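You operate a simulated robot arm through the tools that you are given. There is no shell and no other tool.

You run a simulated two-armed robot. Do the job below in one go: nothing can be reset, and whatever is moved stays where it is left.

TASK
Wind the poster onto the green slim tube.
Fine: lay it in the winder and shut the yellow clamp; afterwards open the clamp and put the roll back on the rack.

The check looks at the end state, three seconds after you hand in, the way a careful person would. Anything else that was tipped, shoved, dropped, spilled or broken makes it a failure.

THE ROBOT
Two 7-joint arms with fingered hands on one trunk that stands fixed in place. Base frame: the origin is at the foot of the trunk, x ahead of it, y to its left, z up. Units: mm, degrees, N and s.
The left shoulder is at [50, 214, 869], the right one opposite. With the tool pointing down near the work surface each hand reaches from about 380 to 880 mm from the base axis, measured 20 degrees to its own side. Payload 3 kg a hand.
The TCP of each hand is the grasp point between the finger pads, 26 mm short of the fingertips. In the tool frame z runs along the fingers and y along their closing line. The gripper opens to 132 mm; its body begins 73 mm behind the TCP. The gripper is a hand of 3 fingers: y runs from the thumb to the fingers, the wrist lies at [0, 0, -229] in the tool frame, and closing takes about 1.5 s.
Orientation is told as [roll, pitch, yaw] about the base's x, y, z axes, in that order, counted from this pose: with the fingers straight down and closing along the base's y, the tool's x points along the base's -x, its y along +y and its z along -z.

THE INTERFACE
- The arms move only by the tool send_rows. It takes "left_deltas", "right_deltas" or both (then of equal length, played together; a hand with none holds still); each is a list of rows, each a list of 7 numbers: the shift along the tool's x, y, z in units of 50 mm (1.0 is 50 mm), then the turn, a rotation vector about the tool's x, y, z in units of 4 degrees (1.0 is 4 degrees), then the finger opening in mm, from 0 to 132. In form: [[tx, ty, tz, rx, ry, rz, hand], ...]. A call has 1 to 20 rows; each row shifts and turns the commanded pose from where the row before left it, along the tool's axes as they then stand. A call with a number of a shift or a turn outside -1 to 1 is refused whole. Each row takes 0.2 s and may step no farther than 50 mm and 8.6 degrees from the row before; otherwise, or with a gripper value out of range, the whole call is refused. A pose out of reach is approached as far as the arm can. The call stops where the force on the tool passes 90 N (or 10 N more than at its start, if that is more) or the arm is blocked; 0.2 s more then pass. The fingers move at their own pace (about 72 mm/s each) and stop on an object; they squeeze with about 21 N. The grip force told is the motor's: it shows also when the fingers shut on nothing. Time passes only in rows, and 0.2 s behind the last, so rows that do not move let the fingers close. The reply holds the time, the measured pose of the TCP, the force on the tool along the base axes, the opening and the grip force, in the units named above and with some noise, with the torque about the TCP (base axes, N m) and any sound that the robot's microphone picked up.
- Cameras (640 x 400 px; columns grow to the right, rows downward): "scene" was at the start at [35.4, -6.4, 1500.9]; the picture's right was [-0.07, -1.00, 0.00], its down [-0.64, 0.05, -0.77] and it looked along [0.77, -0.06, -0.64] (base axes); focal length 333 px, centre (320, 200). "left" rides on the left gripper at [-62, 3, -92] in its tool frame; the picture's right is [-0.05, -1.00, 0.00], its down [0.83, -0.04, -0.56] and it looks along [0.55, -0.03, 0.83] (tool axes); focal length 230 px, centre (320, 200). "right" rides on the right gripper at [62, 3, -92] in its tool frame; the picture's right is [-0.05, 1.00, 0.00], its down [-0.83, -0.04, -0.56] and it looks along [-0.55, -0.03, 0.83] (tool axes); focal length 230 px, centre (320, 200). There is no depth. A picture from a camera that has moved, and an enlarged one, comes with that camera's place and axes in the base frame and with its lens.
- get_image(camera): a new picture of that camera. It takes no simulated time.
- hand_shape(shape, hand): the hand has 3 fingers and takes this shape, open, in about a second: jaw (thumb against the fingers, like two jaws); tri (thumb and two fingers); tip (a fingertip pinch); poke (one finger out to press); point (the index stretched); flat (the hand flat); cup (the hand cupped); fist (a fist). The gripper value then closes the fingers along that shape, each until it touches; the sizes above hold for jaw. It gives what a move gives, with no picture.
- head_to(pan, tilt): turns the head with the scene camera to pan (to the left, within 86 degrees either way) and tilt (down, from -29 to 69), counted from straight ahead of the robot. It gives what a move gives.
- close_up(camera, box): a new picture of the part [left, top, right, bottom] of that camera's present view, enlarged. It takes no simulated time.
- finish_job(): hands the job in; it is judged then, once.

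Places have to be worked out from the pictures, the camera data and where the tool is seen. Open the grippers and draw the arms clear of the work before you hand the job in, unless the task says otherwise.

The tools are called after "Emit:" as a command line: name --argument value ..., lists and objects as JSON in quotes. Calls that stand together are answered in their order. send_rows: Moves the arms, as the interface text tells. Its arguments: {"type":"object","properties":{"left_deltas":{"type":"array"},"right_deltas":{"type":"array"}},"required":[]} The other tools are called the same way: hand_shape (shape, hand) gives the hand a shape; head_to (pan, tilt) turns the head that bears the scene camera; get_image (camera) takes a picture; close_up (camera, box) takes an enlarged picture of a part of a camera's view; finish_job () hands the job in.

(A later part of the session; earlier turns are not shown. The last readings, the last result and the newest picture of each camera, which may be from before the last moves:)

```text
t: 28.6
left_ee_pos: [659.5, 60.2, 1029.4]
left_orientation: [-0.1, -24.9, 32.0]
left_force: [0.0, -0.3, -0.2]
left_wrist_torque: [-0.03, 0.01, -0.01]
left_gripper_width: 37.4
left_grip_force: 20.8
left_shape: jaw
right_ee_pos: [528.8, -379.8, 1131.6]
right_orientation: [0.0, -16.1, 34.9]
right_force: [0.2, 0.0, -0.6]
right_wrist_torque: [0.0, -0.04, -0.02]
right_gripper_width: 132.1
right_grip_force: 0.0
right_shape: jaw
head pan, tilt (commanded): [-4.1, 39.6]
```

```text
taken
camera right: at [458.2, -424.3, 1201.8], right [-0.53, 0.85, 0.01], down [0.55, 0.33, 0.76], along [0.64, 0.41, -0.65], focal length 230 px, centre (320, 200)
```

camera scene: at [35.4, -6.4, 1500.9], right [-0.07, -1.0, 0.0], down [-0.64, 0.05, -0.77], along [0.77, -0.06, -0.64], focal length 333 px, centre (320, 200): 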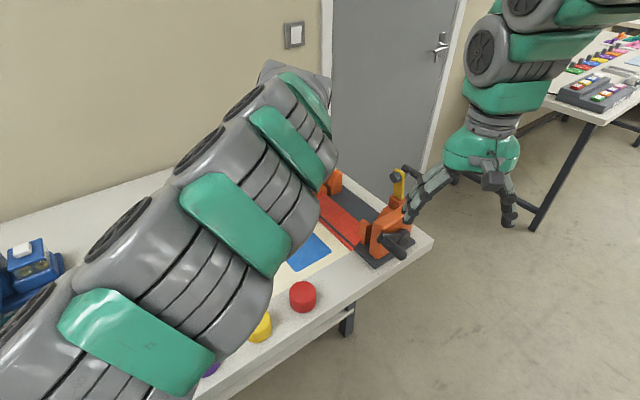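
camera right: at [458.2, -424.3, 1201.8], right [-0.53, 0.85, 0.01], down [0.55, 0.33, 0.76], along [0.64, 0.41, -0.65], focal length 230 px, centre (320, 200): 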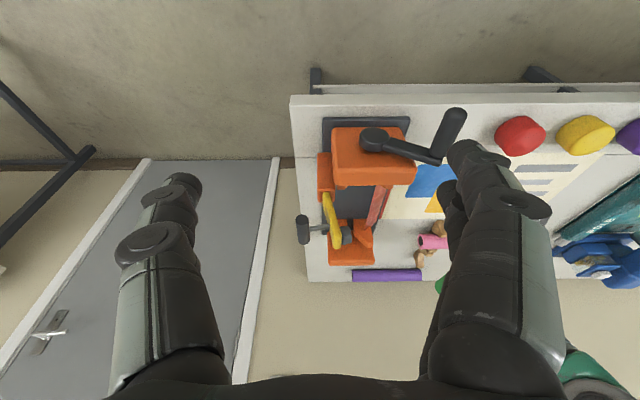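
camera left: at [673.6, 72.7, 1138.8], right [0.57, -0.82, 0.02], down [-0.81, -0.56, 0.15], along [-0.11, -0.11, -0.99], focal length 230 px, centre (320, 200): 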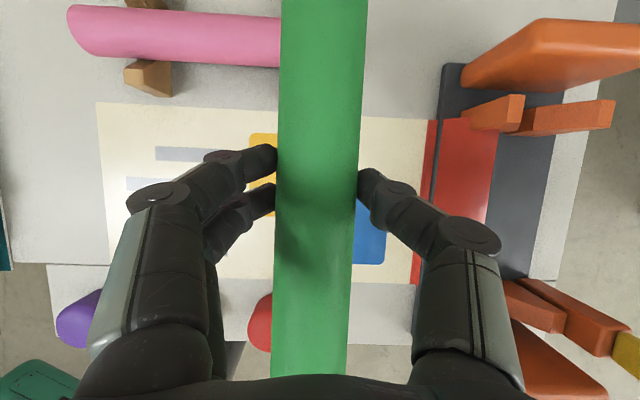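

The right camera sees the crank end of the winder well (picture upside down). Now I move the tube to a hover above the cradle at TCP (739,−155,1020).

Emit:
send_rows --left_deltas '[[0.155, -0.748, -0.039, 0, 0, 0, 30], [0.155, -0.748, -0.039, 0, 0, 0, 30], [0.155, -0.748, -0.039, 0, 0, 0, 30], [0.155, -0.748, -0.039, 0, 0, 0, 30], [0.155, -0.748, -0.039, 0, 0, 0, 30], [0.155, -0.748, -0.039, 0, 0, 0, 30], [0, 0, 0, 0, 0, 0, 30]]'

Emit:
get_image --camera "right"

Emit:
get_image --camera "left"

Emit:
get_image --camera "scene"

```text
t: 30.2
left_ee_pos: [739.3, -152.1, 1021.0]
left_orientation: [0.0, -24.9, 32.2]
left_force: [0.5, -0.1, -0.9]
left_wrist_torque: [-0.02, 0.03, -0.02]
left_gripper_width: 37.3
left_grip_force: 20.8
left_shape: jaw
right_ee_pos: [529.9, -377.8, 1131.7]
right_orientation: [-0.1, -16.0, 34.8]
right_force: [0.2, 0.4, 0.1]
right_wrist_torque: [-0.03, -0.01, 0.03]
right_gripper_width: 132.1
right_grip_force: 0.1
right_shape: jaw
head pan, tilt (commanded): [-4.1, 39.6]
```

```text
taken
camera right: at [458.4, -424.4, 1201.8], right [-0.53, 0.85, 0.01], down [0.55, 0.33, 0.76], along [0.64, 0.41, -0.65], focal length 230 px, centre (320, 200)
```

right: 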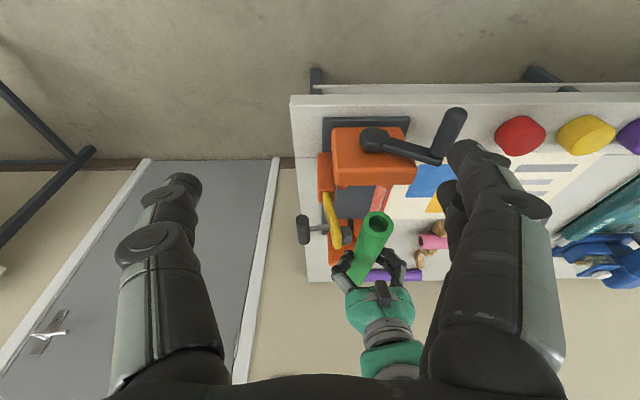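

```text
taken
camera left: at [752.2, -140.8, 1130.1], right [0.57, -0.82, 0.02], down [-0.81, -0.56, 0.15], along [-0.11, -0.11, -0.99], focal length 230 px, centre (320, 200)
```

left: 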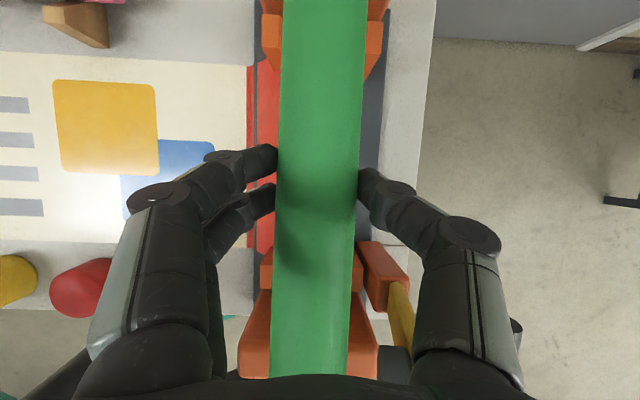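

```text
taken
camera scene: at [35.4, -6.4, 1500.9], right [-0.07, -1.0, 0.0], down [-0.64, 0.05, -0.77], along [0.77, -0.06, -0.64], focal length 333 px, centre (320, 200)
```

scene: 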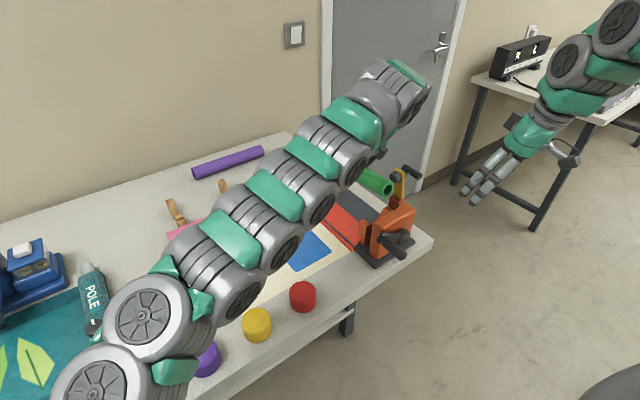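

The tube hovers over the cradle. Close-ups from both hand cameras will show the alignment and clearance to the clamp.

Emit:
close_up --camera "left" --box '[220, 0, 440, 140]'

Emit:
close_up --camera "left" --box '[220, 220, 440, 380]'

Emit:
close_up --camera "right" --box '[280, 90, 480, 300]'

Emit:
close_up --camera "scene" --box '[330, 150, 430, 270]'

```text
2.86 times, centred on (330, 70) of left
camera zoom: at [752.2, -140.8, 1130.1], right [0.57, -0.82, 0.02], down [-0.81, -0.56, 0.15], along [-0.11, -0.11, -0.99], focal length 657 px, centre (291, 571)
```

zoom: 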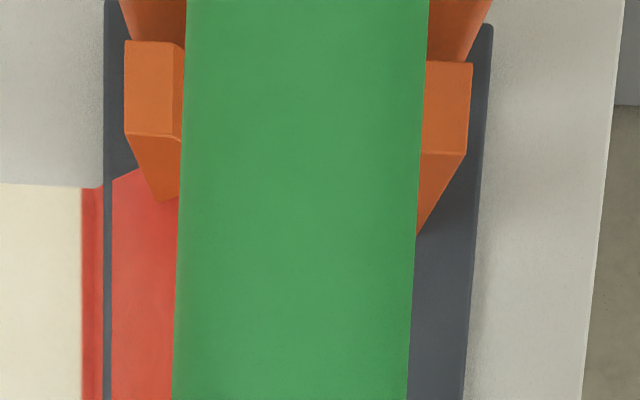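

```text
2.50 times, centred on (330, 300) of left
camera zoom: at [752.2, -140.8, 1130.1], right [0.57, -0.82, 0.02], down [-0.81, -0.56, 0.15], along [-0.11, -0.11, -0.99], focal length 575 px, centre (295, -50)
```

zoom: 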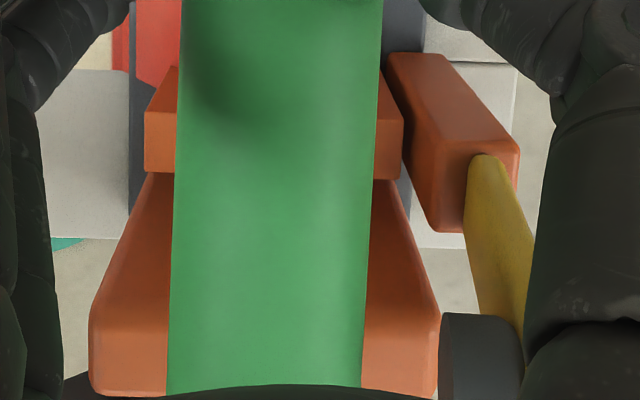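

```text
1.90 times, centred on (380, 195) of right
camera zoom: at [458.4, -424.4, 1201.8], right [-0.53, 0.85, 0.01], down [0.55, 0.33, 0.76], along [0.64, 0.41, -0.65], focal length 438 px, centre (206, 210)
```

zoom: 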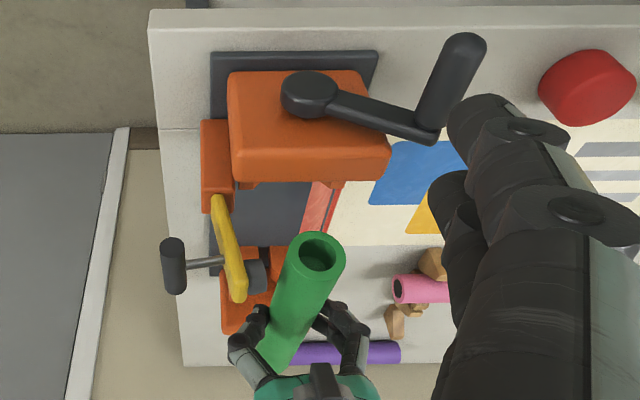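

```text
3.33 times, centred on (380, 210) of scene
camera zoom: at [35.4, -6.4, 1500.9], right [-0.07, -1.0, 0.0], down [-0.64, 0.05, -0.77], along [0.77, -0.06, -0.64], focal length 1109 px, centre (120, 167)
```

zoom: 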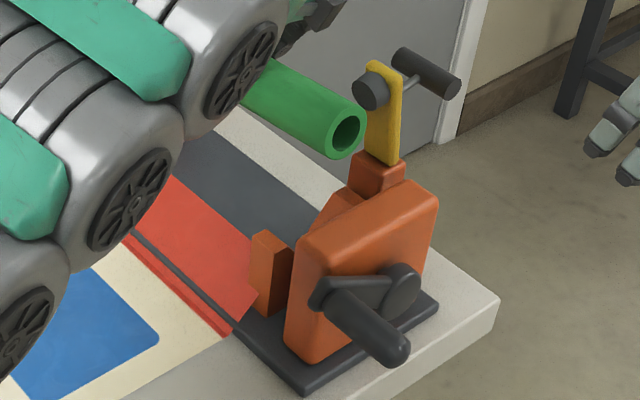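

From the L/R/S sightings: tube axis is at TCP height, at b≈74.3, cradle centre b≈74.7, crank-side tube end at a≈57 (cheek at 44) — well aligned. I lower 80 mm straight down and look again.

Emit:
send_rows --left_deltas '[[0.17, 0, 0.363, 0, 0, 0, 30], [0.17, 0, 0.363, 0, 0, 0, 30], [0.17, 0, 0.363, 0, 0, 0, 30], [0.17, 0, 0.363, 0, 0, 0, 30], [0, 0, 0, 0, 0, 0, 30]]'

Emit:
get_image --camera "left"

Emit:
close_up --camera "right" --box '[280, 90, 480, 300]'

Emit:
close_up --camera "scene" --box '[330, 150, 430, 270]'

```text
t: 31.4
left_ee_pos: [739.3, -155.6, 941.0]
left_orientation: [-0.1, -24.9, 32.0]
left_force: [-0.3, 0.2, -0.2]
left_wrist_torque: [-0.02, -0.01, 0.02]
left_gripper_width: 36.9
left_grip_force: 20.5
left_shape: jaw
right_ee_pos: [529.3, -380.0, 1131.3]
right_orientation: [0.0, -15.9, 34.7]
right_force: [0.0, -0.1, 0.3]
right_wrist_torque: [-0.02, 0.01, -0.02]
right_gripper_width: 131.9
right_grip_force: 0.1
right_shape: jaw
head pan, tilt (commanded): [-4.1, 39.6]
```

```text
taken
camera left: at [752.6, -143.4, 1050.9], right [0.57, -0.82, 0.02], down [-0.81, -0.56, 0.15], along [-0.11, -0.11, -0.99], focal length 230 px, centre (320, 200)
```

left: 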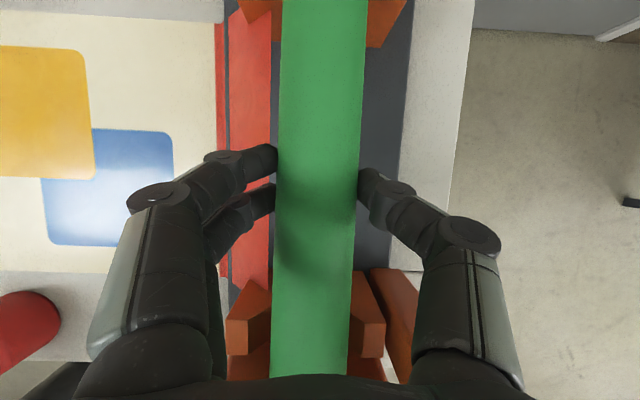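

```text
1.90 times, centred on (380, 195) of right
camera zoom: at [458.4, -424.3, 1201.8], right [-0.53, 0.85, 0.01], down [0.55, 0.33, 0.76], along [0.64, 0.41, -0.65], focal length 438 px, centre (206, 210)
```

zoom: 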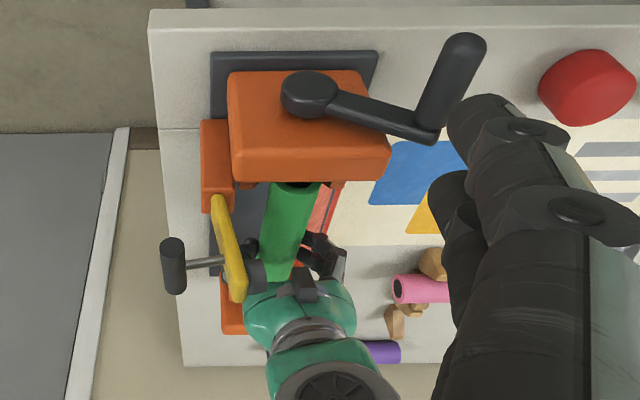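

```text
3.33 times, centred on (380, 210) of scene
camera zoom: at [35.4, -6.4, 1500.9], right [-0.07, -1.0, 0.0], down [-0.64, 0.05, -0.77], along [0.77, -0.06, -0.64], focal length 1109 px, centre (120, 167)
```

zoom: 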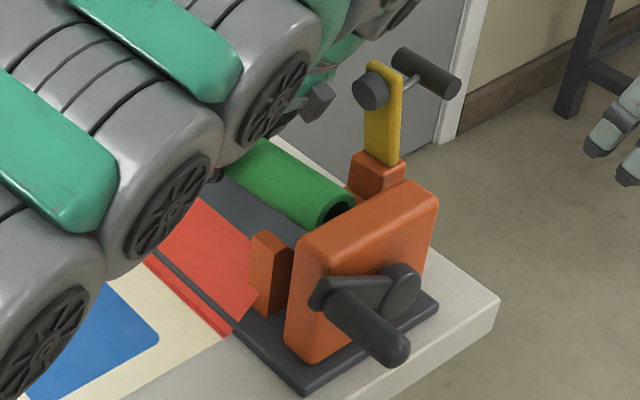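

Coming down cleanly. I check the centring on both V pairs at this lower height.

Emit:
close_up --camera "left" --box '[200, 0, 430, 60]'

Emit:
close_up --camera "left" --box '[200, 250, 440, 390]'

```text
2.78 times, centred on (315, 30) of left
camera zoom: at [752.6, -143.4, 1050.9], right [0.57, -0.82, 0.02], down [-0.81, -0.56, 0.15], along [-0.11, -0.11, -0.99], focal length 640 px, centre (334, 673)
```

zoom: 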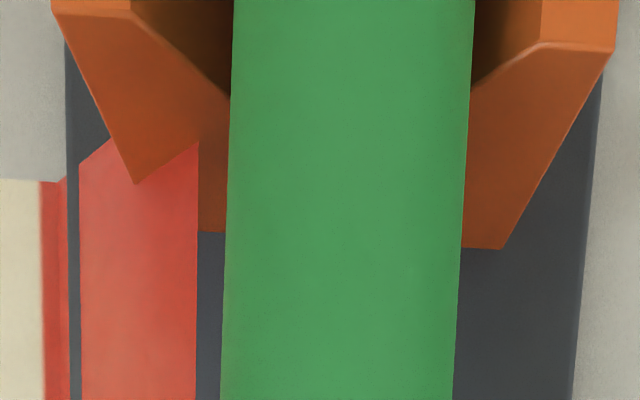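

```text
2.67 times, centred on (320, 320) of left
camera zoom: at [752.6, -143.4, 1050.9], right [0.57, -0.82, 0.02], down [-0.81, -0.56, 0.15], along [-0.11, -0.11, -0.99], focal length 614 px, centre (320, -120)
```

zoom: 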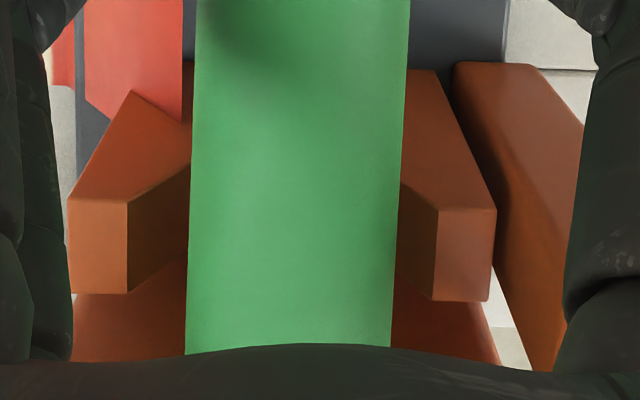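

Tube is ~2.4 mm too far toward the clamp side; I shift it and lower 34 mm, to just above the expected seat (axis ≈900).

Emit:
send_rows --left_deltas '[[0, 0.048, 0, 0, 0, 0, 30], [0.095, 0, 0.204, 0, 0, 0, 30], [0.095, 0, 0.204, 0, 0, 0, 30], [0.095, 0, 0.204, 0, 0, 0, 30], [0, 0, 0, 0, 0, 0, 30]]'

Emit:
close_up --camera "left" --box '[200, 250, 440, 390]'

Emit:
close_up --camera "left" --box '[170, 0, 450, 200]'

Emit:
close_up --camera "right" --box '[280, 90, 480, 300]'

```text
t: 32.6
left_ee_pos: [736.8, -152.7, 908.1]
left_orientation: [0.0, -24.8, 32.0]
left_force: [0.4, -0.4, -0.3]
left_wrist_torque: [-0.02, -0.01, 0.01]
left_gripper_width: 21.6
left_grip_force: 20.3
left_shape: jaw
right_ee_pos: [530.4, -380.7, 1130.2]
right_orientation: [-0.1, -16.0, 34.8]
right_force: [0.0, -0.3, -0.4]
right_wrist_torque: [0.0, -0.01, -0.03]
right_gripper_width: 132.1
right_grip_force: 0.1
right_shape: jaw
head pan, tilt (commanded): [-4.1, 39.6]
```

```text
2.67 times, centred on (320, 320) of left
camera zoom: at [750.5, -140.8, 1016.7], right [0.57, -0.82, 0.02], down [-0.81, -0.56, 0.15], along [-0.11, -0.11, -0.99], focal length 614 px, centre (320, -120)
```

zoom: 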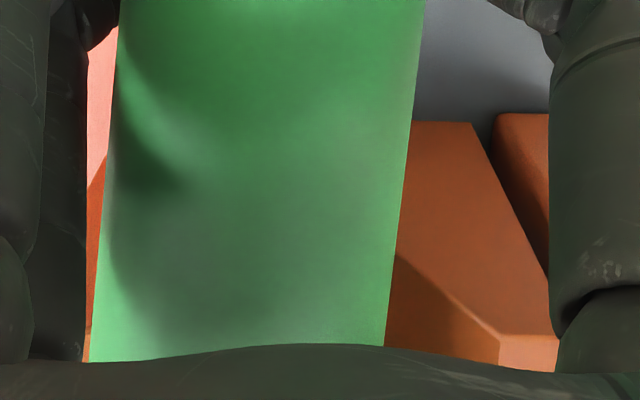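

```text
2.00 times, centred on (310, 100) of left
camera zoom: at [750.5, -140.8, 1016.7], right [0.57, -0.82, 0.02], down [-0.81, -0.56, 0.15], along [-0.11, -0.11, -0.99], focal length 460 px, centre (340, 400)
```

zoom: 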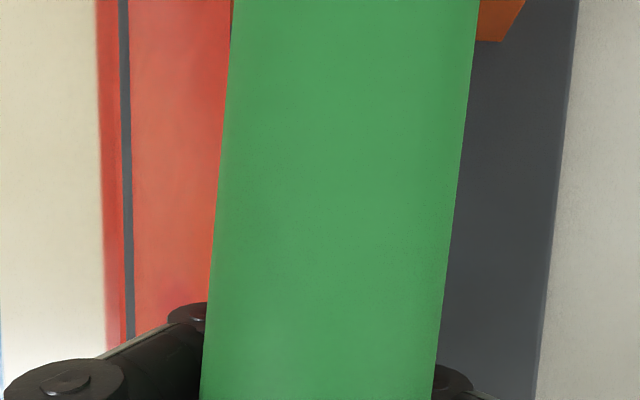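

```text
1.90 times, centred on (380, 195) of right
camera zoom: at [458.5, -424.3, 1201.8], right [-0.53, 0.85, 0.01], down [0.55, 0.33, 0.76], along [0.64, 0.41, -0.65], focal length 438 px, centre (206, 210)
```

zoom: 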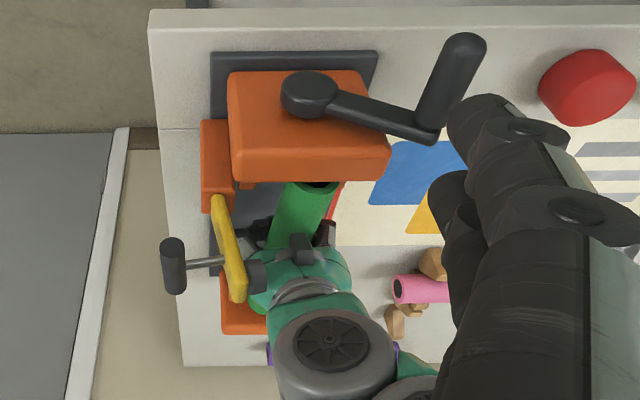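

The opening dropped to 21.6 mm: the tube has been blocked by something and the fingers slid down past it. I stop and look closely from all cameras before doing anything else.

Emit:
close_up --camera "scene" --box '[350, 160, 430, 260]'

Emit:
close_up --camera "right" --box '[300, 130, 420, 280]'

Emit:
get_image --camera "left"

Emit:
get_image --camera "scene"

```text
4.00 times, centred on (390, 210) of scene
camera zoom: at [35.4, -6.4, 1500.9], right [-0.07, -1.0, 0.0], down [-0.64, 0.05, -0.77], along [0.77, -0.06, -0.64], focal length 1330 px, centre (40, 160)
```

zoom: 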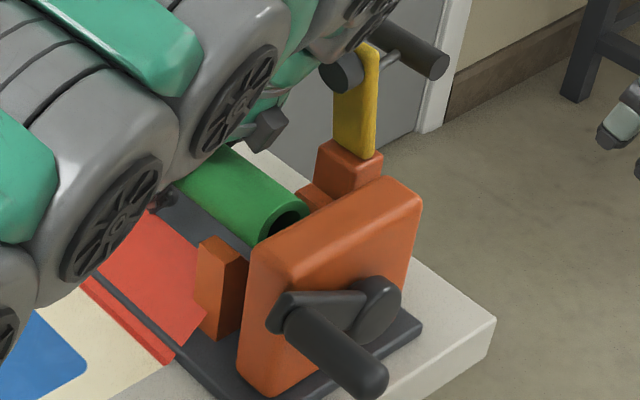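

```text
2.67 times, centred on (360, 205) of right
camera zoom: at [458.5, -424.3, 1201.8], right [-0.53, 0.85, 0.01], down [0.55, 0.33, 0.76], along [0.64, 0.41, -0.65], focal length 614 px, centre (213, 187)
```

zoom: 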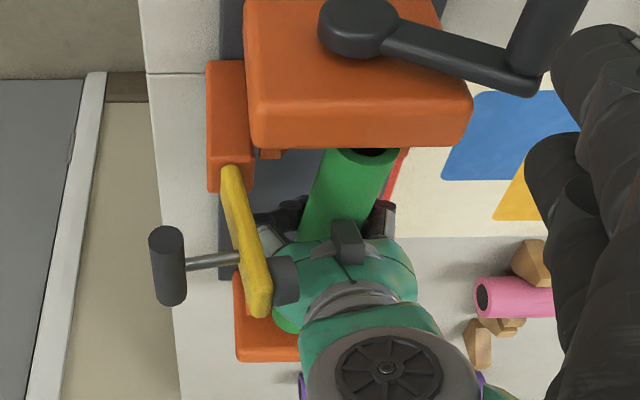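

```text
taken
camera left: at [750.5, -140.8, 1016.7], right [0.57, -0.82, 0.02], down [-0.81, -0.56, 0.15], along [-0.11, -0.11, -0.99], focal length 230 px, centre (320, 200)
```

left: 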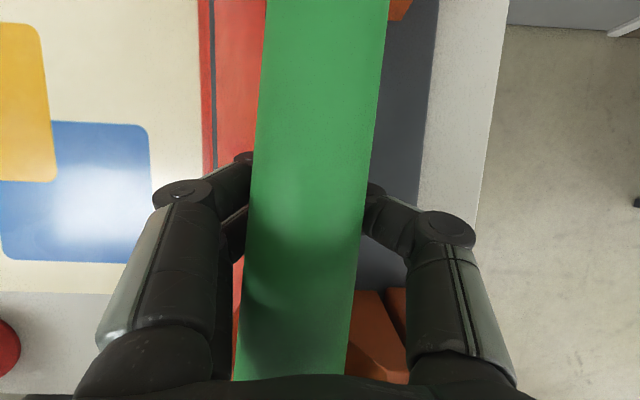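

```text
taken
camera scene: at [35.4, -6.4, 1500.9], right [-0.07, -1.0, 0.0], down [-0.64, 0.05, -0.77], along [0.77, -0.06, -0.64], focal length 333 px, centre (320, 200)
```

scene: 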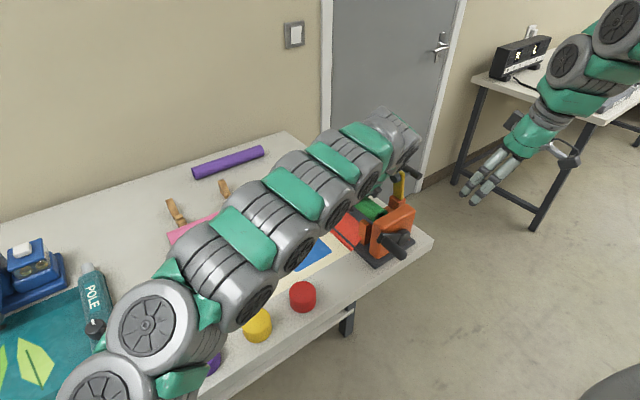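

The tube now rides on top of the nearly closed fingers (axis ≈938, TCP 908), still between the cheeks and above both V's. I open the fingers slowly so it sinks gently between them into the V-blocks.

Emit:
send_rows --left_deltas '[[0, 0, 0, 0, 0, 0, 23], [0, 0, 0, 0, 0, 0, 25], [0, 0, 0, 0, 0, 0, 27], [0, 0, 0, 0, 0, 0, 29], [0, 0, 0, 0, 0, 0, 31], [0, 0, 0, 0, 0, 0, 33], [0, 0, 0, 0, 0, 0, 35], [0, 0, 0, 0, 0, 0, 37], [0, 0, 0, 0, 0, 0, 39], [0, 0, 0, 0, 0, 0, 41], [0, 0, 0, 0, 0, 0, 43], [0, 0, 0, 0, 0, 0, 45], [0, 0, 0, 0, 0, 0, 45]]'

Emit:
get_image --camera "left"

Emit:
close_up --camera "scene" --box '[350, 160, 430, 260]'

Emit:
close_up --camera "right" --box '[300, 130, 420, 280]'

```text
t: 35.4
left_ee_pos: [737.6, -152.6, 907.9]
left_orientation: [0.0, -25.0, 32.0]
left_force: [0.1, 0.4, -0.9]
left_wrist_torque: [0.0, 0.0, 0.0]
left_gripper_width: 44.6
left_grip_force: 0.0
left_shape: jaw
right_ee_pos: [529.8, -379.4, 1130.8]
right_orientation: [0.0, -16.1, 34.8]
right_force: [0.5, -0.1, -0.2]
right_wrist_torque: [0.01, -0.03, -0.01]
right_gripper_width: 132.2
right_grip_force: 0.1
right_shape: jaw
head pan, tilt (commanded): [-4.1, 39.6]
```

```text
taken
camera left: at [750.6, -140.7, 1017.0], right [0.57, -0.82, 0.02], down [-0.81, -0.56, 0.15], along [-0.11, -0.11, -0.99], focal length 230 px, centre (320, 200)
```

left: 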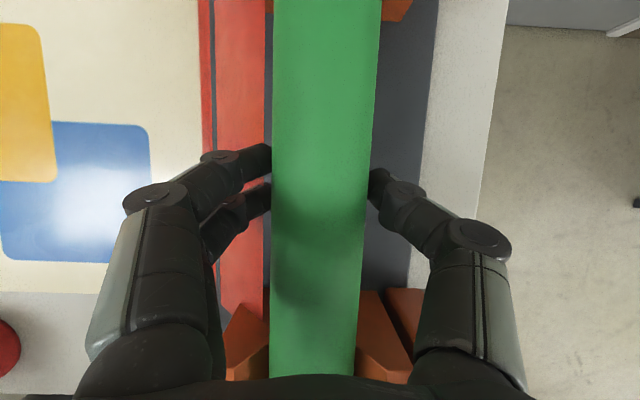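

```text
4.00 times, centred on (390, 210) of scene
camera zoom: at [35.3, -6.4, 1500.9], right [-0.07, -1.0, 0.0], down [-0.64, 0.05, -0.77], along [0.77, -0.06, -0.64], focal length 1330 px, centre (40, 160)
```

zoom: 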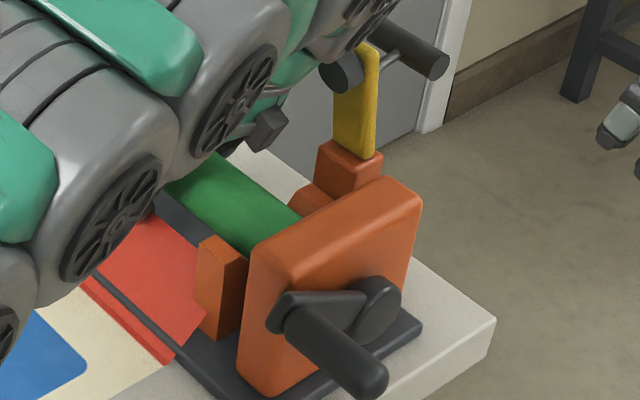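

```text
2.67 times, centred on (360, 205) of right
camera zoom: at [458.4, -424.4, 1201.8], right [-0.53, 0.85, 0.01], down [0.55, 0.33, 0.76], along [0.64, 0.41, -0.65], focal length 614 px, centre (213, 187)
```

zoom: 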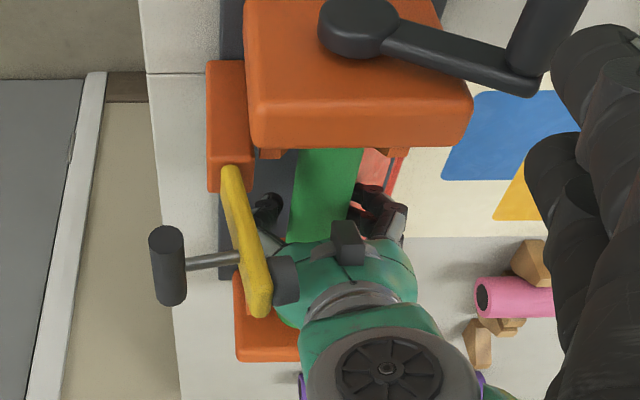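

The tube has settled into both V's, parallel to the winder (axis ≈922–926, matching the crank hub). I ease the hand up a little, open wider, and then lift straight off.

Emit:
send_rows --left_deltas '[[0, 0, 0, 0, 0, 0, 48], [-0.05, 0, -0.109, 0, 0, 0, 48], [-0.05, 0, -0.109, 0, 0, 0, 52], [0, 0, 0, 0, 0, 0, 60], [0, 0, 0, 0, 0, 0, 68], [0, 0, 0, 0, 0, 0, 74], [-0.085, 0, -0.181, 0, 0, 0, 76], [-0.085, 0, -0.181, 0, 0, 0, 76], [-0.17, 0, -0.363, 0, 0, 0, 76], [-0.254, 0, -0.544, 0, 0, 0, 76], [-0.254, 0, -0.544, 0, 0, 0, 76], [0, 0, 0, 0, 0, 0, 76]]'

Emit:
get_image --camera "left"

Emit:
close_up --camera "right" --box '[280, 90, 480, 300]'

```text
t: 38.0
left_ee_pos: [734.9, -154.7, 1018.2]
left_orientation: [0.0, -24.9, 32.0]
left_force: [0.3, -0.1, -0.2]
left_wrist_torque: [0.01, 0.0, -0.01]
left_gripper_width: 75.4
left_grip_force: 0.0
left_shape: jaw
right_ee_pos: [530.4, -379.3, 1131.8]
right_orientation: [0.0, -16.0, 34.8]
right_force: [0.2, -0.1, 0.3]
right_wrist_torque: [0.03, -0.02, 0.0]
right_gripper_width: 132.1
right_grip_force: 0.1
right_shape: jaw
head pan, tilt (commanded): [-4.1, 39.6]
```

```text
taken
camera left: at [749.3, -141.5, 1127.9], right [0.57, -0.82, 0.02], down [-0.81, -0.56, 0.15], along [-0.11, -0.11, -0.99], focal length 230 px, centre (320, 200)
```

left: 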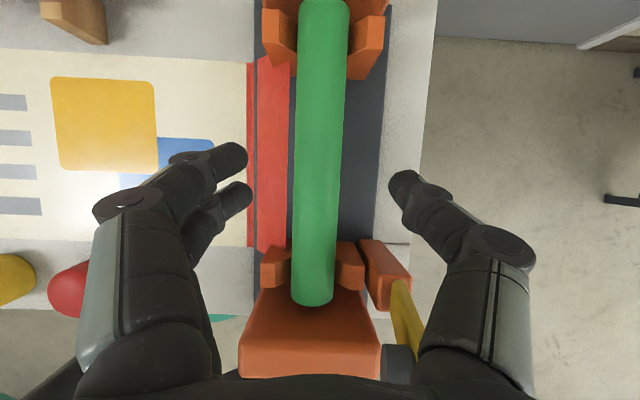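

```text
1.90 times, centred on (380, 195) of right
camera zoom: at [458.4, -424.4, 1201.8], right [-0.53, 0.85, 0.01], down [0.55, 0.33, 0.76], along [0.64, 0.41, -0.65], focal length 438 px, centre (206, 210)
```

zoom: 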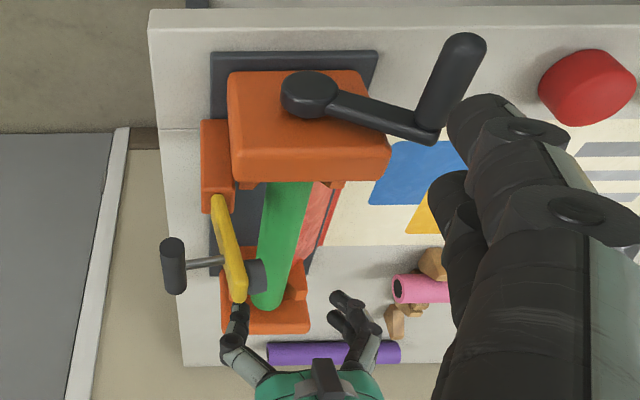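

The tube lies cleanly in both V's. I now withdraw the left arm up and back to the left, clear of the winder.

Emit:
send_rows --left_deltas '[[-0.254, 0, -0.544, 0, 0, 0, 76], [-0.254, 0, -0.544, 0, 0, 0, 76], [-0.155, 0.748, 0.039, 0, 0, 0, 76], [-0.155, 0.748, 0.039, 0, 0, 0, 76], [-0.155, 0.748, 0.039, 0, 0, 0, 76], [-0.155, 0.748, 0.039, 0, 0, 0, 76], [-0.155, 0.748, 0.039, 0, 0, 0, 76], [-0.155, 0.748, 0.039, 0, 0, 0, 76], [0.036, 0.757, -0.237, 0, 0, 0, 76], [0.036, 0.757, -0.237, 0, 0, 0, 76], [0.036, 0.757, -0.237, 0, 0, 0, 76], [0.036, 0.757, -0.237, 0, 0, 0, 76], [0.036, 0.757, -0.237, 0, 0, 0, 76], [0.036, 0.757, -0.237, 0, 0, 0, 76], [0.036, 0.757, -0.237, 0, 0, 0, 76], [0, 0, 0, 0, 0, 0, 76]]'

Emit:
get_image --camera "scene"

Emit:
get_image --camera "right"

Emit:
close_up --camera "scene" --box '[280, 140, 440, 270]'

```text
t: 41.4
left_ee_pos: [480.2, 263.6, 1158.2]
left_orientation: [-0.1, -24.9, 32.0]
left_force: [0.3, 0.2, 0.4]
left_wrist_torque: [0.02, 0.02, -0.03]
left_gripper_width: 75.8
left_grip_force: 0.1
left_shape: jaw
right_ee_pos: [529.4, -378.8, 1130.1]
right_orientation: [0.1, -16.0, 34.8]
right_force: [-0.8, 0.1, -0.5]
right_wrist_torque: [0.01, -0.02, -0.02]
right_gripper_width: 132.0
right_grip_force: 0.1
right_shape: jaw
head pan, tilt (commanded): [-4.1, 39.6]
```

```text
taken
camera scene: at [35.4, -6.4, 1500.9], right [-0.07, -1.0, 0.0], down [-0.64, 0.05, -0.77], along [0.77, -0.06, -0.64], focal length 333 px, centre (320, 200)
```

scene: 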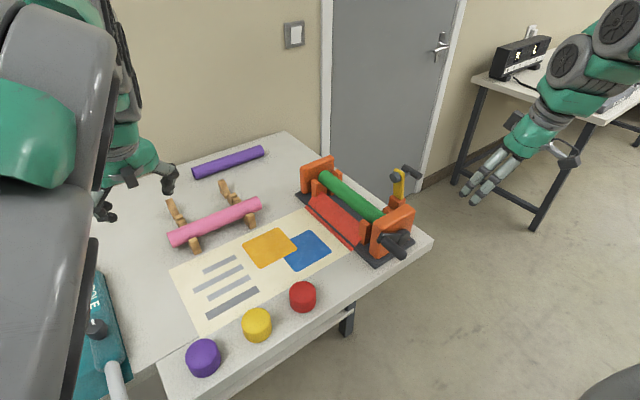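

```text
taken
camera right: at [458.4, -424.4, 1201.8], right [-0.53, 0.85, 0.01], down [0.55, 0.33, 0.76], along [0.64, 0.41, -0.65], focal length 230 px, centre (320, 200)
```

right: 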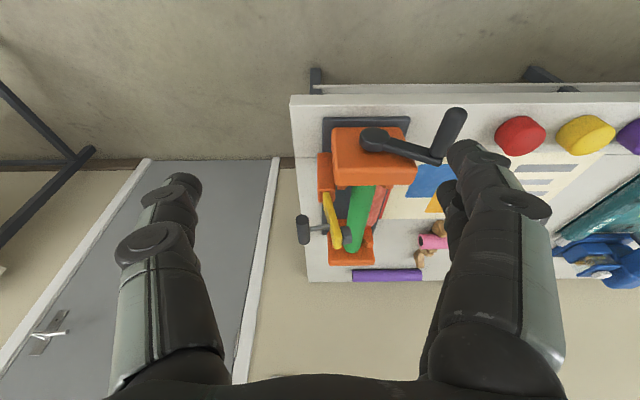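

```text
3.08 times, centred on (360, 205) of scene
camera zoom: at [35.4, -6.4, 1500.9], right [-0.07, -1.0, 0.0], down [-0.64, 0.05, -0.77], along [0.77, -0.06, -0.64], focal length 1024 px, centre (197, 185)
```

zoom: 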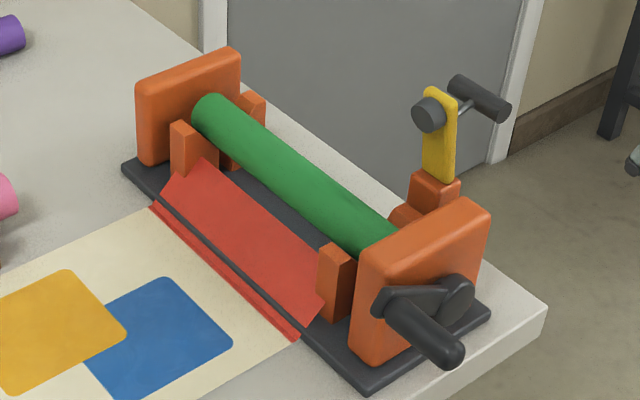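

The tube is seated. Next is the clamp; I take close-ups of it from both cameras to locate hinge, lever and handle precisely.

Emit:
close_up --camera "scene" --box '[370, 155, 430, 215]'

Emit:
close_up --camera "right" --box '[290, 140, 390, 270]'

```text
6.67 times, centred on (400, 185) of scene
camera zoom: at [35.4, -6.4, 1500.9], right [-0.07, -1.0, 0.0], down [-0.64, 0.05, -0.77], along [0.77, -0.06, -0.64], focal length 2218 px, centre (-213, 300)
```

zoom: 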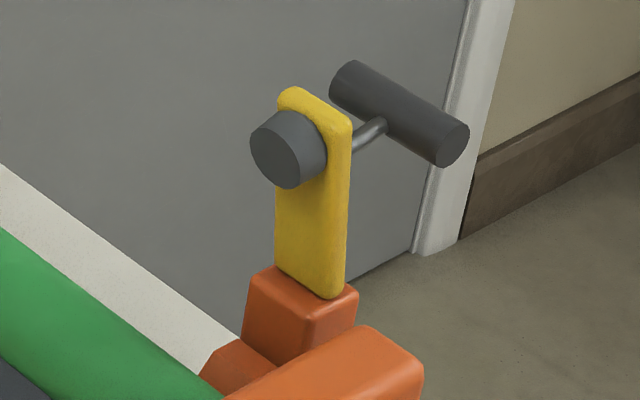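

```text
3.08 times, centred on (340, 205) of right
camera zoom: at [458.4, -424.4, 1201.8], right [-0.53, 0.85, 0.01], down [0.55, 0.33, 0.76], along [0.64, 0.41, -0.65], focal length 708 px, centre (258, 185)
```

zoom: 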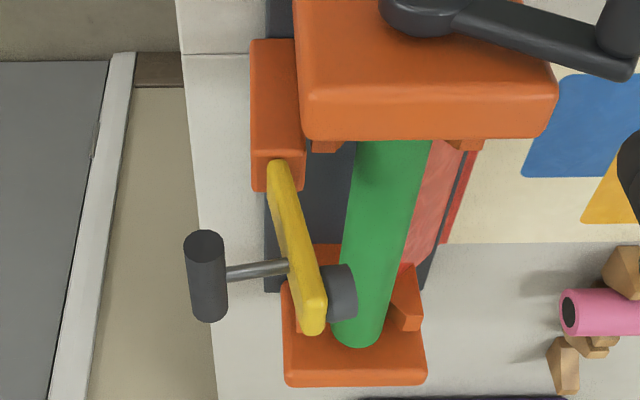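

Handle centre ≈ (714,−290,1017), hinge ≈ b 141, z≈945, so pushing the bar toward the tube swings the clamp shut. I close the right fingers and bring them to the outer side of the handle.

Emit:
send_rows --right_deltas '[[-0.722, -0.385, 0.374, 0, 0, 0, 60], [-0.722, -0.385, 0.374, 0, 0, 0, 0], [-0.722, -0.385, 0.374, 0, 0, 0, 0], [-0.722, -0.385, 0.374, 0, 0, 0, 0], [-0.722, -0.385, 0.374, 0, 0, 0, 0], [0, 0, 0, 0, 0, 0, 0], [0, 0, 0, 0, 0, 0, 0], [0, 0, 0, 0, 0, 0, 0]]'

Emit:
get_image --camera "right"

Emit:
get_image --camera "scene"

```text
t: 43.2
left_ee_pos: [481.6, 263.1, 1157.9]
left_orientation: [-0.1, -25.0, 32.0]
left_force: [0.6, -0.4, 0.1]
left_wrist_torque: [-0.02, 0.01, 0.01]
left_gripper_width: 75.8
left_grip_force: 0.1
left_shape: jaw
right_ee_pos: [746.3, -345.5, 1089.1]
right_orientation: [0.0, -16.1, 34.8]
right_force: [0.7, -0.7, -0.1]
right_wrist_torque: [-0.05, -0.01, 0.01]
right_gripper_width: 0.0
right_grip_force: 21.2
right_shape: jaw
head pan, tilt (commanded): [-4.1, 39.6]
```

```text
taken
camera right: at [674.1, -390.6, 1160.6], right [-0.53, 0.85, 0.01], down [0.55, 0.33, 0.76], along [0.64, 0.41, -0.65], focal length 230 px, centre (320, 200)
```

right: 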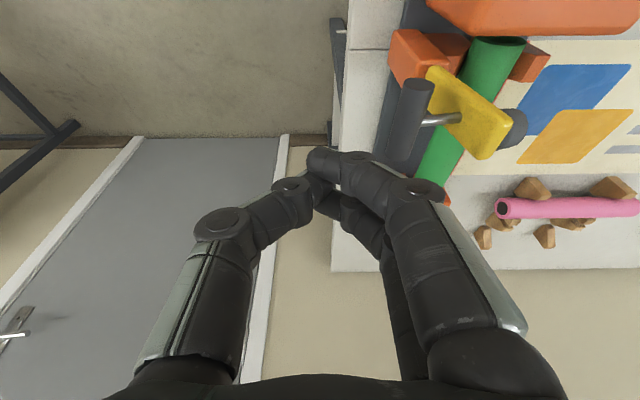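

```text
taken
camera scene: at [35.4, -6.4, 1500.9], right [-0.07, -1.0, 0.0], down [-0.64, 0.05, -0.77], along [0.77, -0.06, -0.64], focal length 333 px, centre (320, 200)
```

scene: 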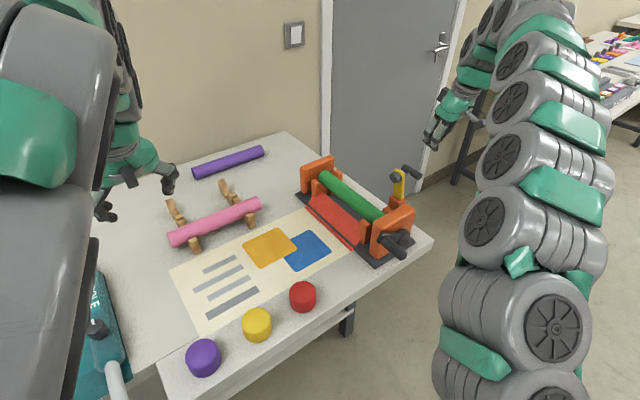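

The handle bar is to the right in this view and my closed fingers are outside it. I lower the hand beside the handle to TCP z≈1005.

Emit:
send_rows --right_deltas '[[0.1545, 0, 0.538, 0, 0, 0, 0], [0.1545, 0, 0.538, 0, 0, 0, 0], [0.1545, 0, 0.538, 0, 0, 0, 0], [0, 0, 0, 0, 0, 0, 0]]'

Emit:
get_image --camera "right"

Emit:
close_up --camera "scene" --box '[360, 110, 460, 210]'

```text
t: 44.2
left_ee_pos: [479.3, 262.7, 1157.5]
left_orientation: [-0.1, -24.9, 32.0]
left_force: [-0.7, 0.8, 0.3]
left_wrist_torque: [0.01, -0.02, 0.01]
left_gripper_width: 75.2
left_grip_force: 0.0
left_shape: jaw
right_ee_pos: [745.6, -342.0, 1007.3]
right_orientation: [0.0, -16.0, 34.8]
right_force: [-0.2, -1.0, -0.4]
right_wrist_torque: [-0.03, -0.01, -0.03]
right_gripper_width: 0.0
right_grip_force: 20.6
right_shape: jaw
head pan, tilt (commanded): [-4.1, 39.6]
```

```text
taken
camera right: at [674.6, -388.2, 1077.7], right [-0.53, 0.85, 0.01], down [0.55, 0.33, 0.76], along [0.64, 0.41, -0.65], focal length 230 px, centre (320, 200)
```

right: 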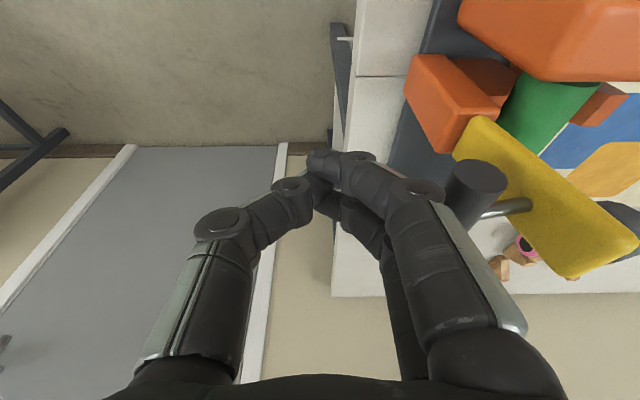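

```text
4.00 times, centred on (410, 160) of scene
camera zoom: at [35.4, -6.4, 1500.9], right [-0.07, -1.0, 0.0], down [-0.64, 0.05, -0.77], along [0.77, -0.06, -0.64], focal length 1330 px, centre (-40, 360)
```

zoom: 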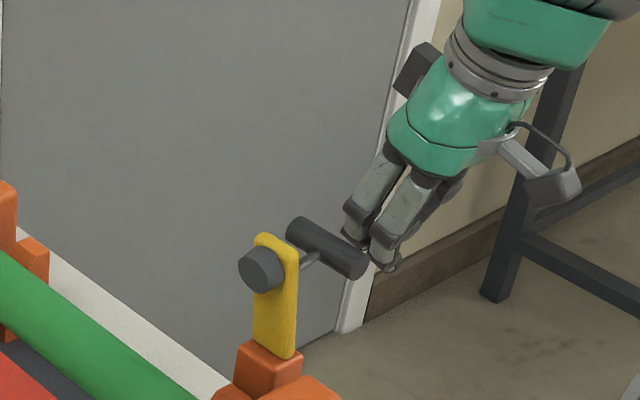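

The fingers are right beside the bar. I push it horizontally toward the tube in small steps, 60 mm first.

Emit:
send_rows --right_deltas '[[-0.009, 0.2, 0.003, 0, 0, 0, 0], [-0.009, 0.2, 0.003, 0, 0, 0, 0], [-0.009, 0.2, 0.003, 0, 0, 0, 0], [-0.009, 0.2, 0.003, 0, 0, 0, 0], [-0.009, 0.2, 0.003, 0, 0, 0, 0], [-0.009, 0.2, 0.003, 0, 0, 0, 0], [0, 0, 0, 0, 0, 0, 0]]'

Emit:
get_image --camera "right"

Emit:
close_up --camera "scene" --box '[360, 110, 460, 210]'

```text
t: 45.8
left_ee_pos: [480.2, 263.0, 1157.4]
left_orientation: [-0.1, -25.0, 32.0]
left_force: [-0.8, 0.1, -0.1]
left_wrist_torque: [-0.02, -0.01, -0.03]
left_gripper_width: 75.9
left_grip_force: 0.0
left_shape: jaw
right_ee_pos: [716.6, -291.3, 1007.2]
right_orientation: [0.1, -16.0, 34.8]
right_force: [0.8, -0.4, -0.6]
right_wrist_torque: [0.0, -0.01, 0.02]
right_gripper_width: 0.0
right_grip_force: 20.6
right_shape: jaw
head pan, tilt (commanded): [-4.1, 39.6]
```

```text
taken
camera right: at [645.0, -336.7, 1077.3], right [-0.53, 0.85, 0.02], down [0.56, 0.33, 0.76], along [0.64, 0.41, -0.65], focal length 230 px, centre (320, 200)
```

right: 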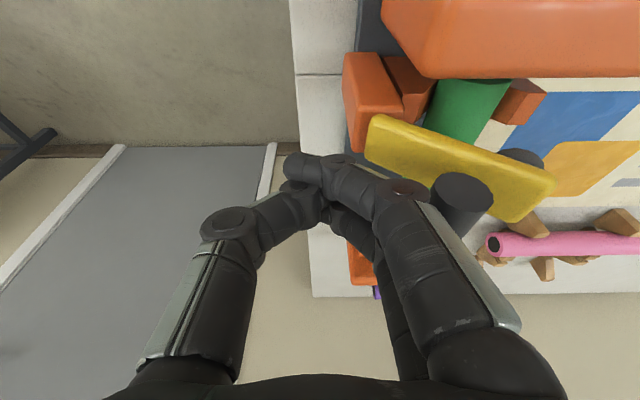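

```text
4.00 times, centred on (410, 160) of scene
camera zoom: at [35.3, -6.4, 1500.9], right [-0.07, -1.0, 0.0], down [-0.64, 0.05, -0.77], along [0.77, -0.06, -0.64], focal length 1330 px, centre (-40, 360)
```

zoom: 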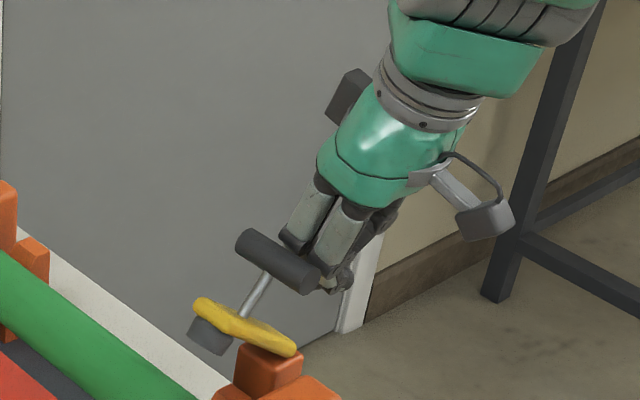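

The clamp has swung about halfway. I continue pushing another 45 mm.

Emit:
send_rows --right_deltas '[[-0.009, 0.18, 0.003, 0, 0, 0, 0], [-0.009, 0.18, 0.003, 0, 0, 0, 0], [-0.009, 0.18, 0.003, 0, 0, 0, 0], [-0.009, 0.18, 0.003, 0, 0, 0, 0], [-0.009, 0.18, 0.003, 0, 0, 0, 0], [0, 0, 0, 0, 0, 0, 0]]'

Emit:
get_image --camera "right"

Emit:
close_up --camera "scene" --box '[340, 120, 440, 220]'

```text
t: 47.2
left_ee_pos: [480.4, 262.6, 1158.9]
left_orientation: [0.0, -24.9, 32.0]
left_force: [-0.6, 0.1, -0.7]
left_wrist_torque: [0.01, 0.02, 0.02]
left_gripper_width: 75.5
left_grip_force: 0.0
left_shape: jaw
right_ee_pos: [692.0, -255.9, 1006.5]
right_orientation: [0.0, -16.0, 34.9]
right_force: [0.5, 0.1, 1.6]
right_wrist_torque: [-0.02, -0.04, 0.0]
right_gripper_width: 0.0
right_grip_force: 21.4
right_shape: jaw
head pan, tilt (commanded): [-4.1, 39.6]
```

```text
taken
camera right: at [620.9, -300.7, 1078.0], right [-0.53, 0.85, 0.01], down [0.55, 0.33, 0.76], along [0.64, 0.41, -0.65], focal length 230 px, centre (320, 200)
```

right: 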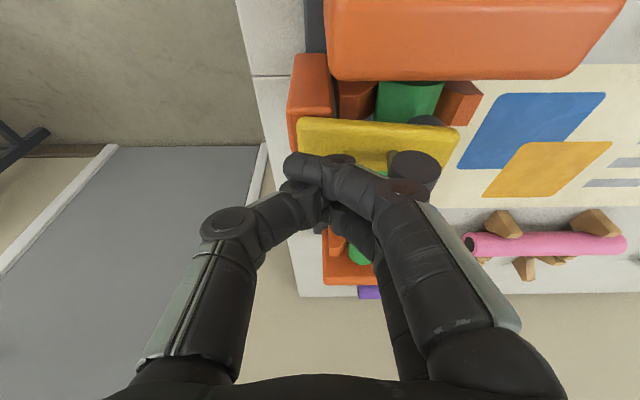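

```text
4.00 times, centred on (390, 170) of scene
camera zoom: at [35.4, -6.4, 1500.9], right [-0.07, -1.0, 0.0], down [-0.64, 0.05, -0.77], along [0.77, -0.06, -0.64], focal length 1330 px, centre (40, 320)
```

zoom: 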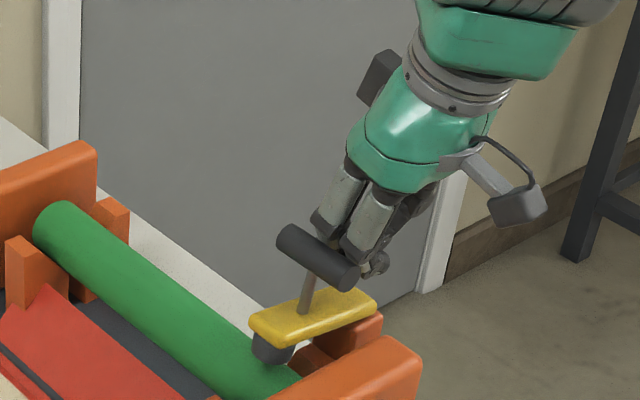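

The clamp is nearly horizontal with its roller just above the tube. I push a little more in small steps, watching the force.

Emit:
send_rows --right_deltas '[[-0.005, 0.1, 0.001, 0, 0, 0, 0], [-0.005, 0.1, 0.001, 0, 0, 0, 0], [0, 0, 0, 0, 0, 0, 0]]'

Emit:
get_image --camera "right"

Emit:
close_up --camera "scene" --box '[340, 140, 420, 220]'

```text
t: 48.0
left_ee_pos: [480.0, 262.3, 1158.6]
left_orientation: [-0.1, -24.9, 32.0]
left_force: [-0.8, -0.3, -0.6]
left_wrist_torque: [0.0, -0.03, 0.0]
left_gripper_width: 75.7
left_grip_force: 0.1
left_shape: jaw
right_ee_pos: [686.7, -247.6, 1006.4]
right_orientation: [0.0, -16.0, 34.9]
right_force: [-0.2, -0.5, -0.4]
right_wrist_torque: [0.01, -0.01, 0.01]
right_gripper_width: 0.0
right_grip_force: 21.1
right_shape: jaw
head pan, tilt (commanded): [-4.1, 39.6]
```

```text
taken
camera right: at [614.8, -292.4, 1077.7], right [-0.53, 0.85, 0.01], down [0.55, 0.33, 0.76], along [0.64, 0.41, -0.65], focal length 230 px, centre (320, 200)
```

right: 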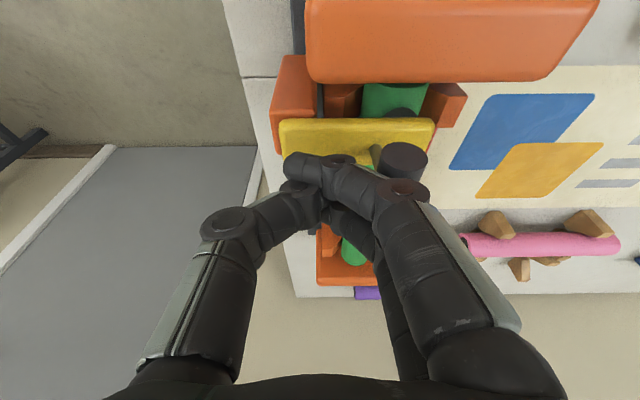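

```text
5.00 times, centred on (380, 180) of scene
camera zoom: at [35.4, -6.4, 1500.9], right [-0.07, -1.0, 0.0], down [-0.64, 0.05, -0.77], along [0.77, -0.06, -0.64], focal length 1663 px, centre (20, 300)
```

zoom: 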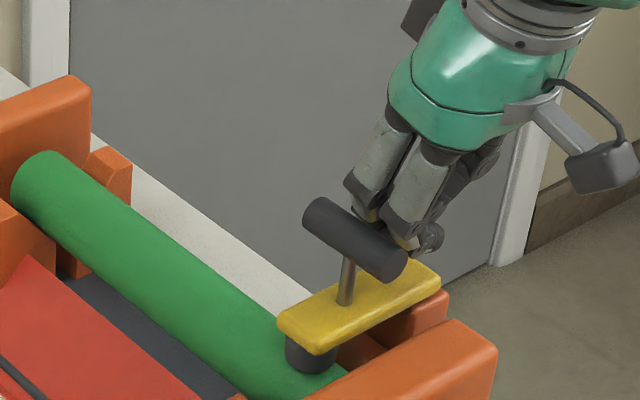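

Roller touches or nearly touches the tube top. Two more small steps to feel for the stop.

Emit:
send_rows --right_deltas '[[-0.004, 0.08, 0.001, 0, 0, 0, 0], [-0.004, 0.08, 0.001, 0, 0, 0, 0], [0, 0, 0, 0, 0, 0, 0]]'

Emit:
close_up --camera "scene" --box '[340, 140, 420, 220]'

Emit:
close_up --camera "right" --box '[260, 60, 480, 200]'

```text
t: 48.8
left_ee_pos: [481.3, 263.6, 1158.5]
left_orientation: [-0.1, -24.9, 32.0]
left_force: [-0.6, 0.1, -0.3]
left_wrist_torque: [0.02, 0.04, 0.06]
left_gripper_width: 75.6
left_grip_force: 0.2
left_shape: jaw
right_ee_pos: [683.1, -242.5, 1005.8]
right_orientation: [-0.2, -16.0, 34.8]
right_force: [11.3, -18.6, 8.8]
right_wrist_torque: [0.2, 0.18, 0.1]
right_gripper_width: 0.1
right_grip_force: 21.1
right_shape: jaw
head pan, tilt (commanded): [-4.1, 39.6]
```

```text
5.00 times, centred on (380, 180) of scene
camera zoom: at [35.4, -6.7, 1500.9], right [-0.07, -1.0, 0.0], down [-0.64, 0.05, -0.77], along [0.77, -0.06, -0.64], focal length 1663 px, centre (20, 300)
```

zoom: 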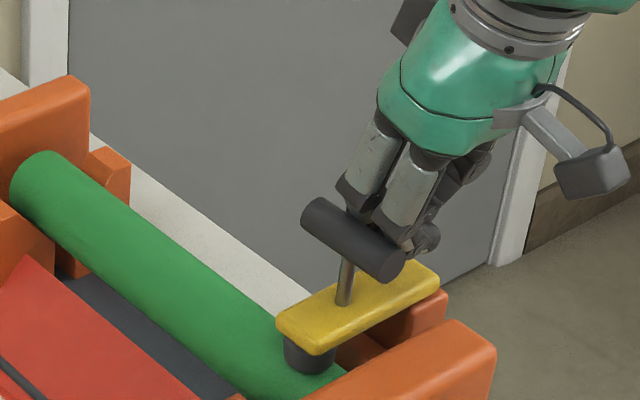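

```text
2.86 times, centred on (370, 130) of right
camera zoom: at [611.2, -287.3, 1077.4], right [-0.53, 0.85, 0.01], down [0.55, 0.33, 0.76], along [0.64, 0.41, -0.65], focal length 657 px, centre (177, 400)
```

zoom: 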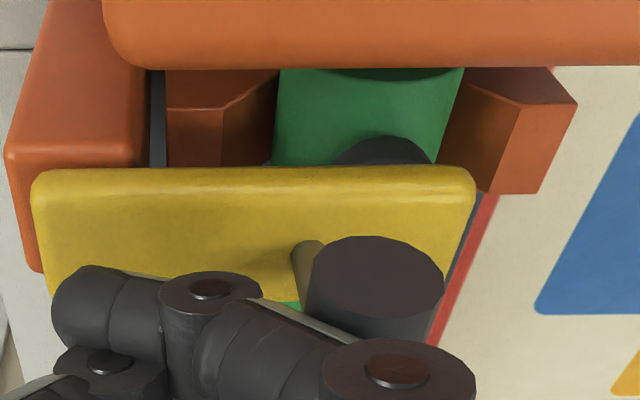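

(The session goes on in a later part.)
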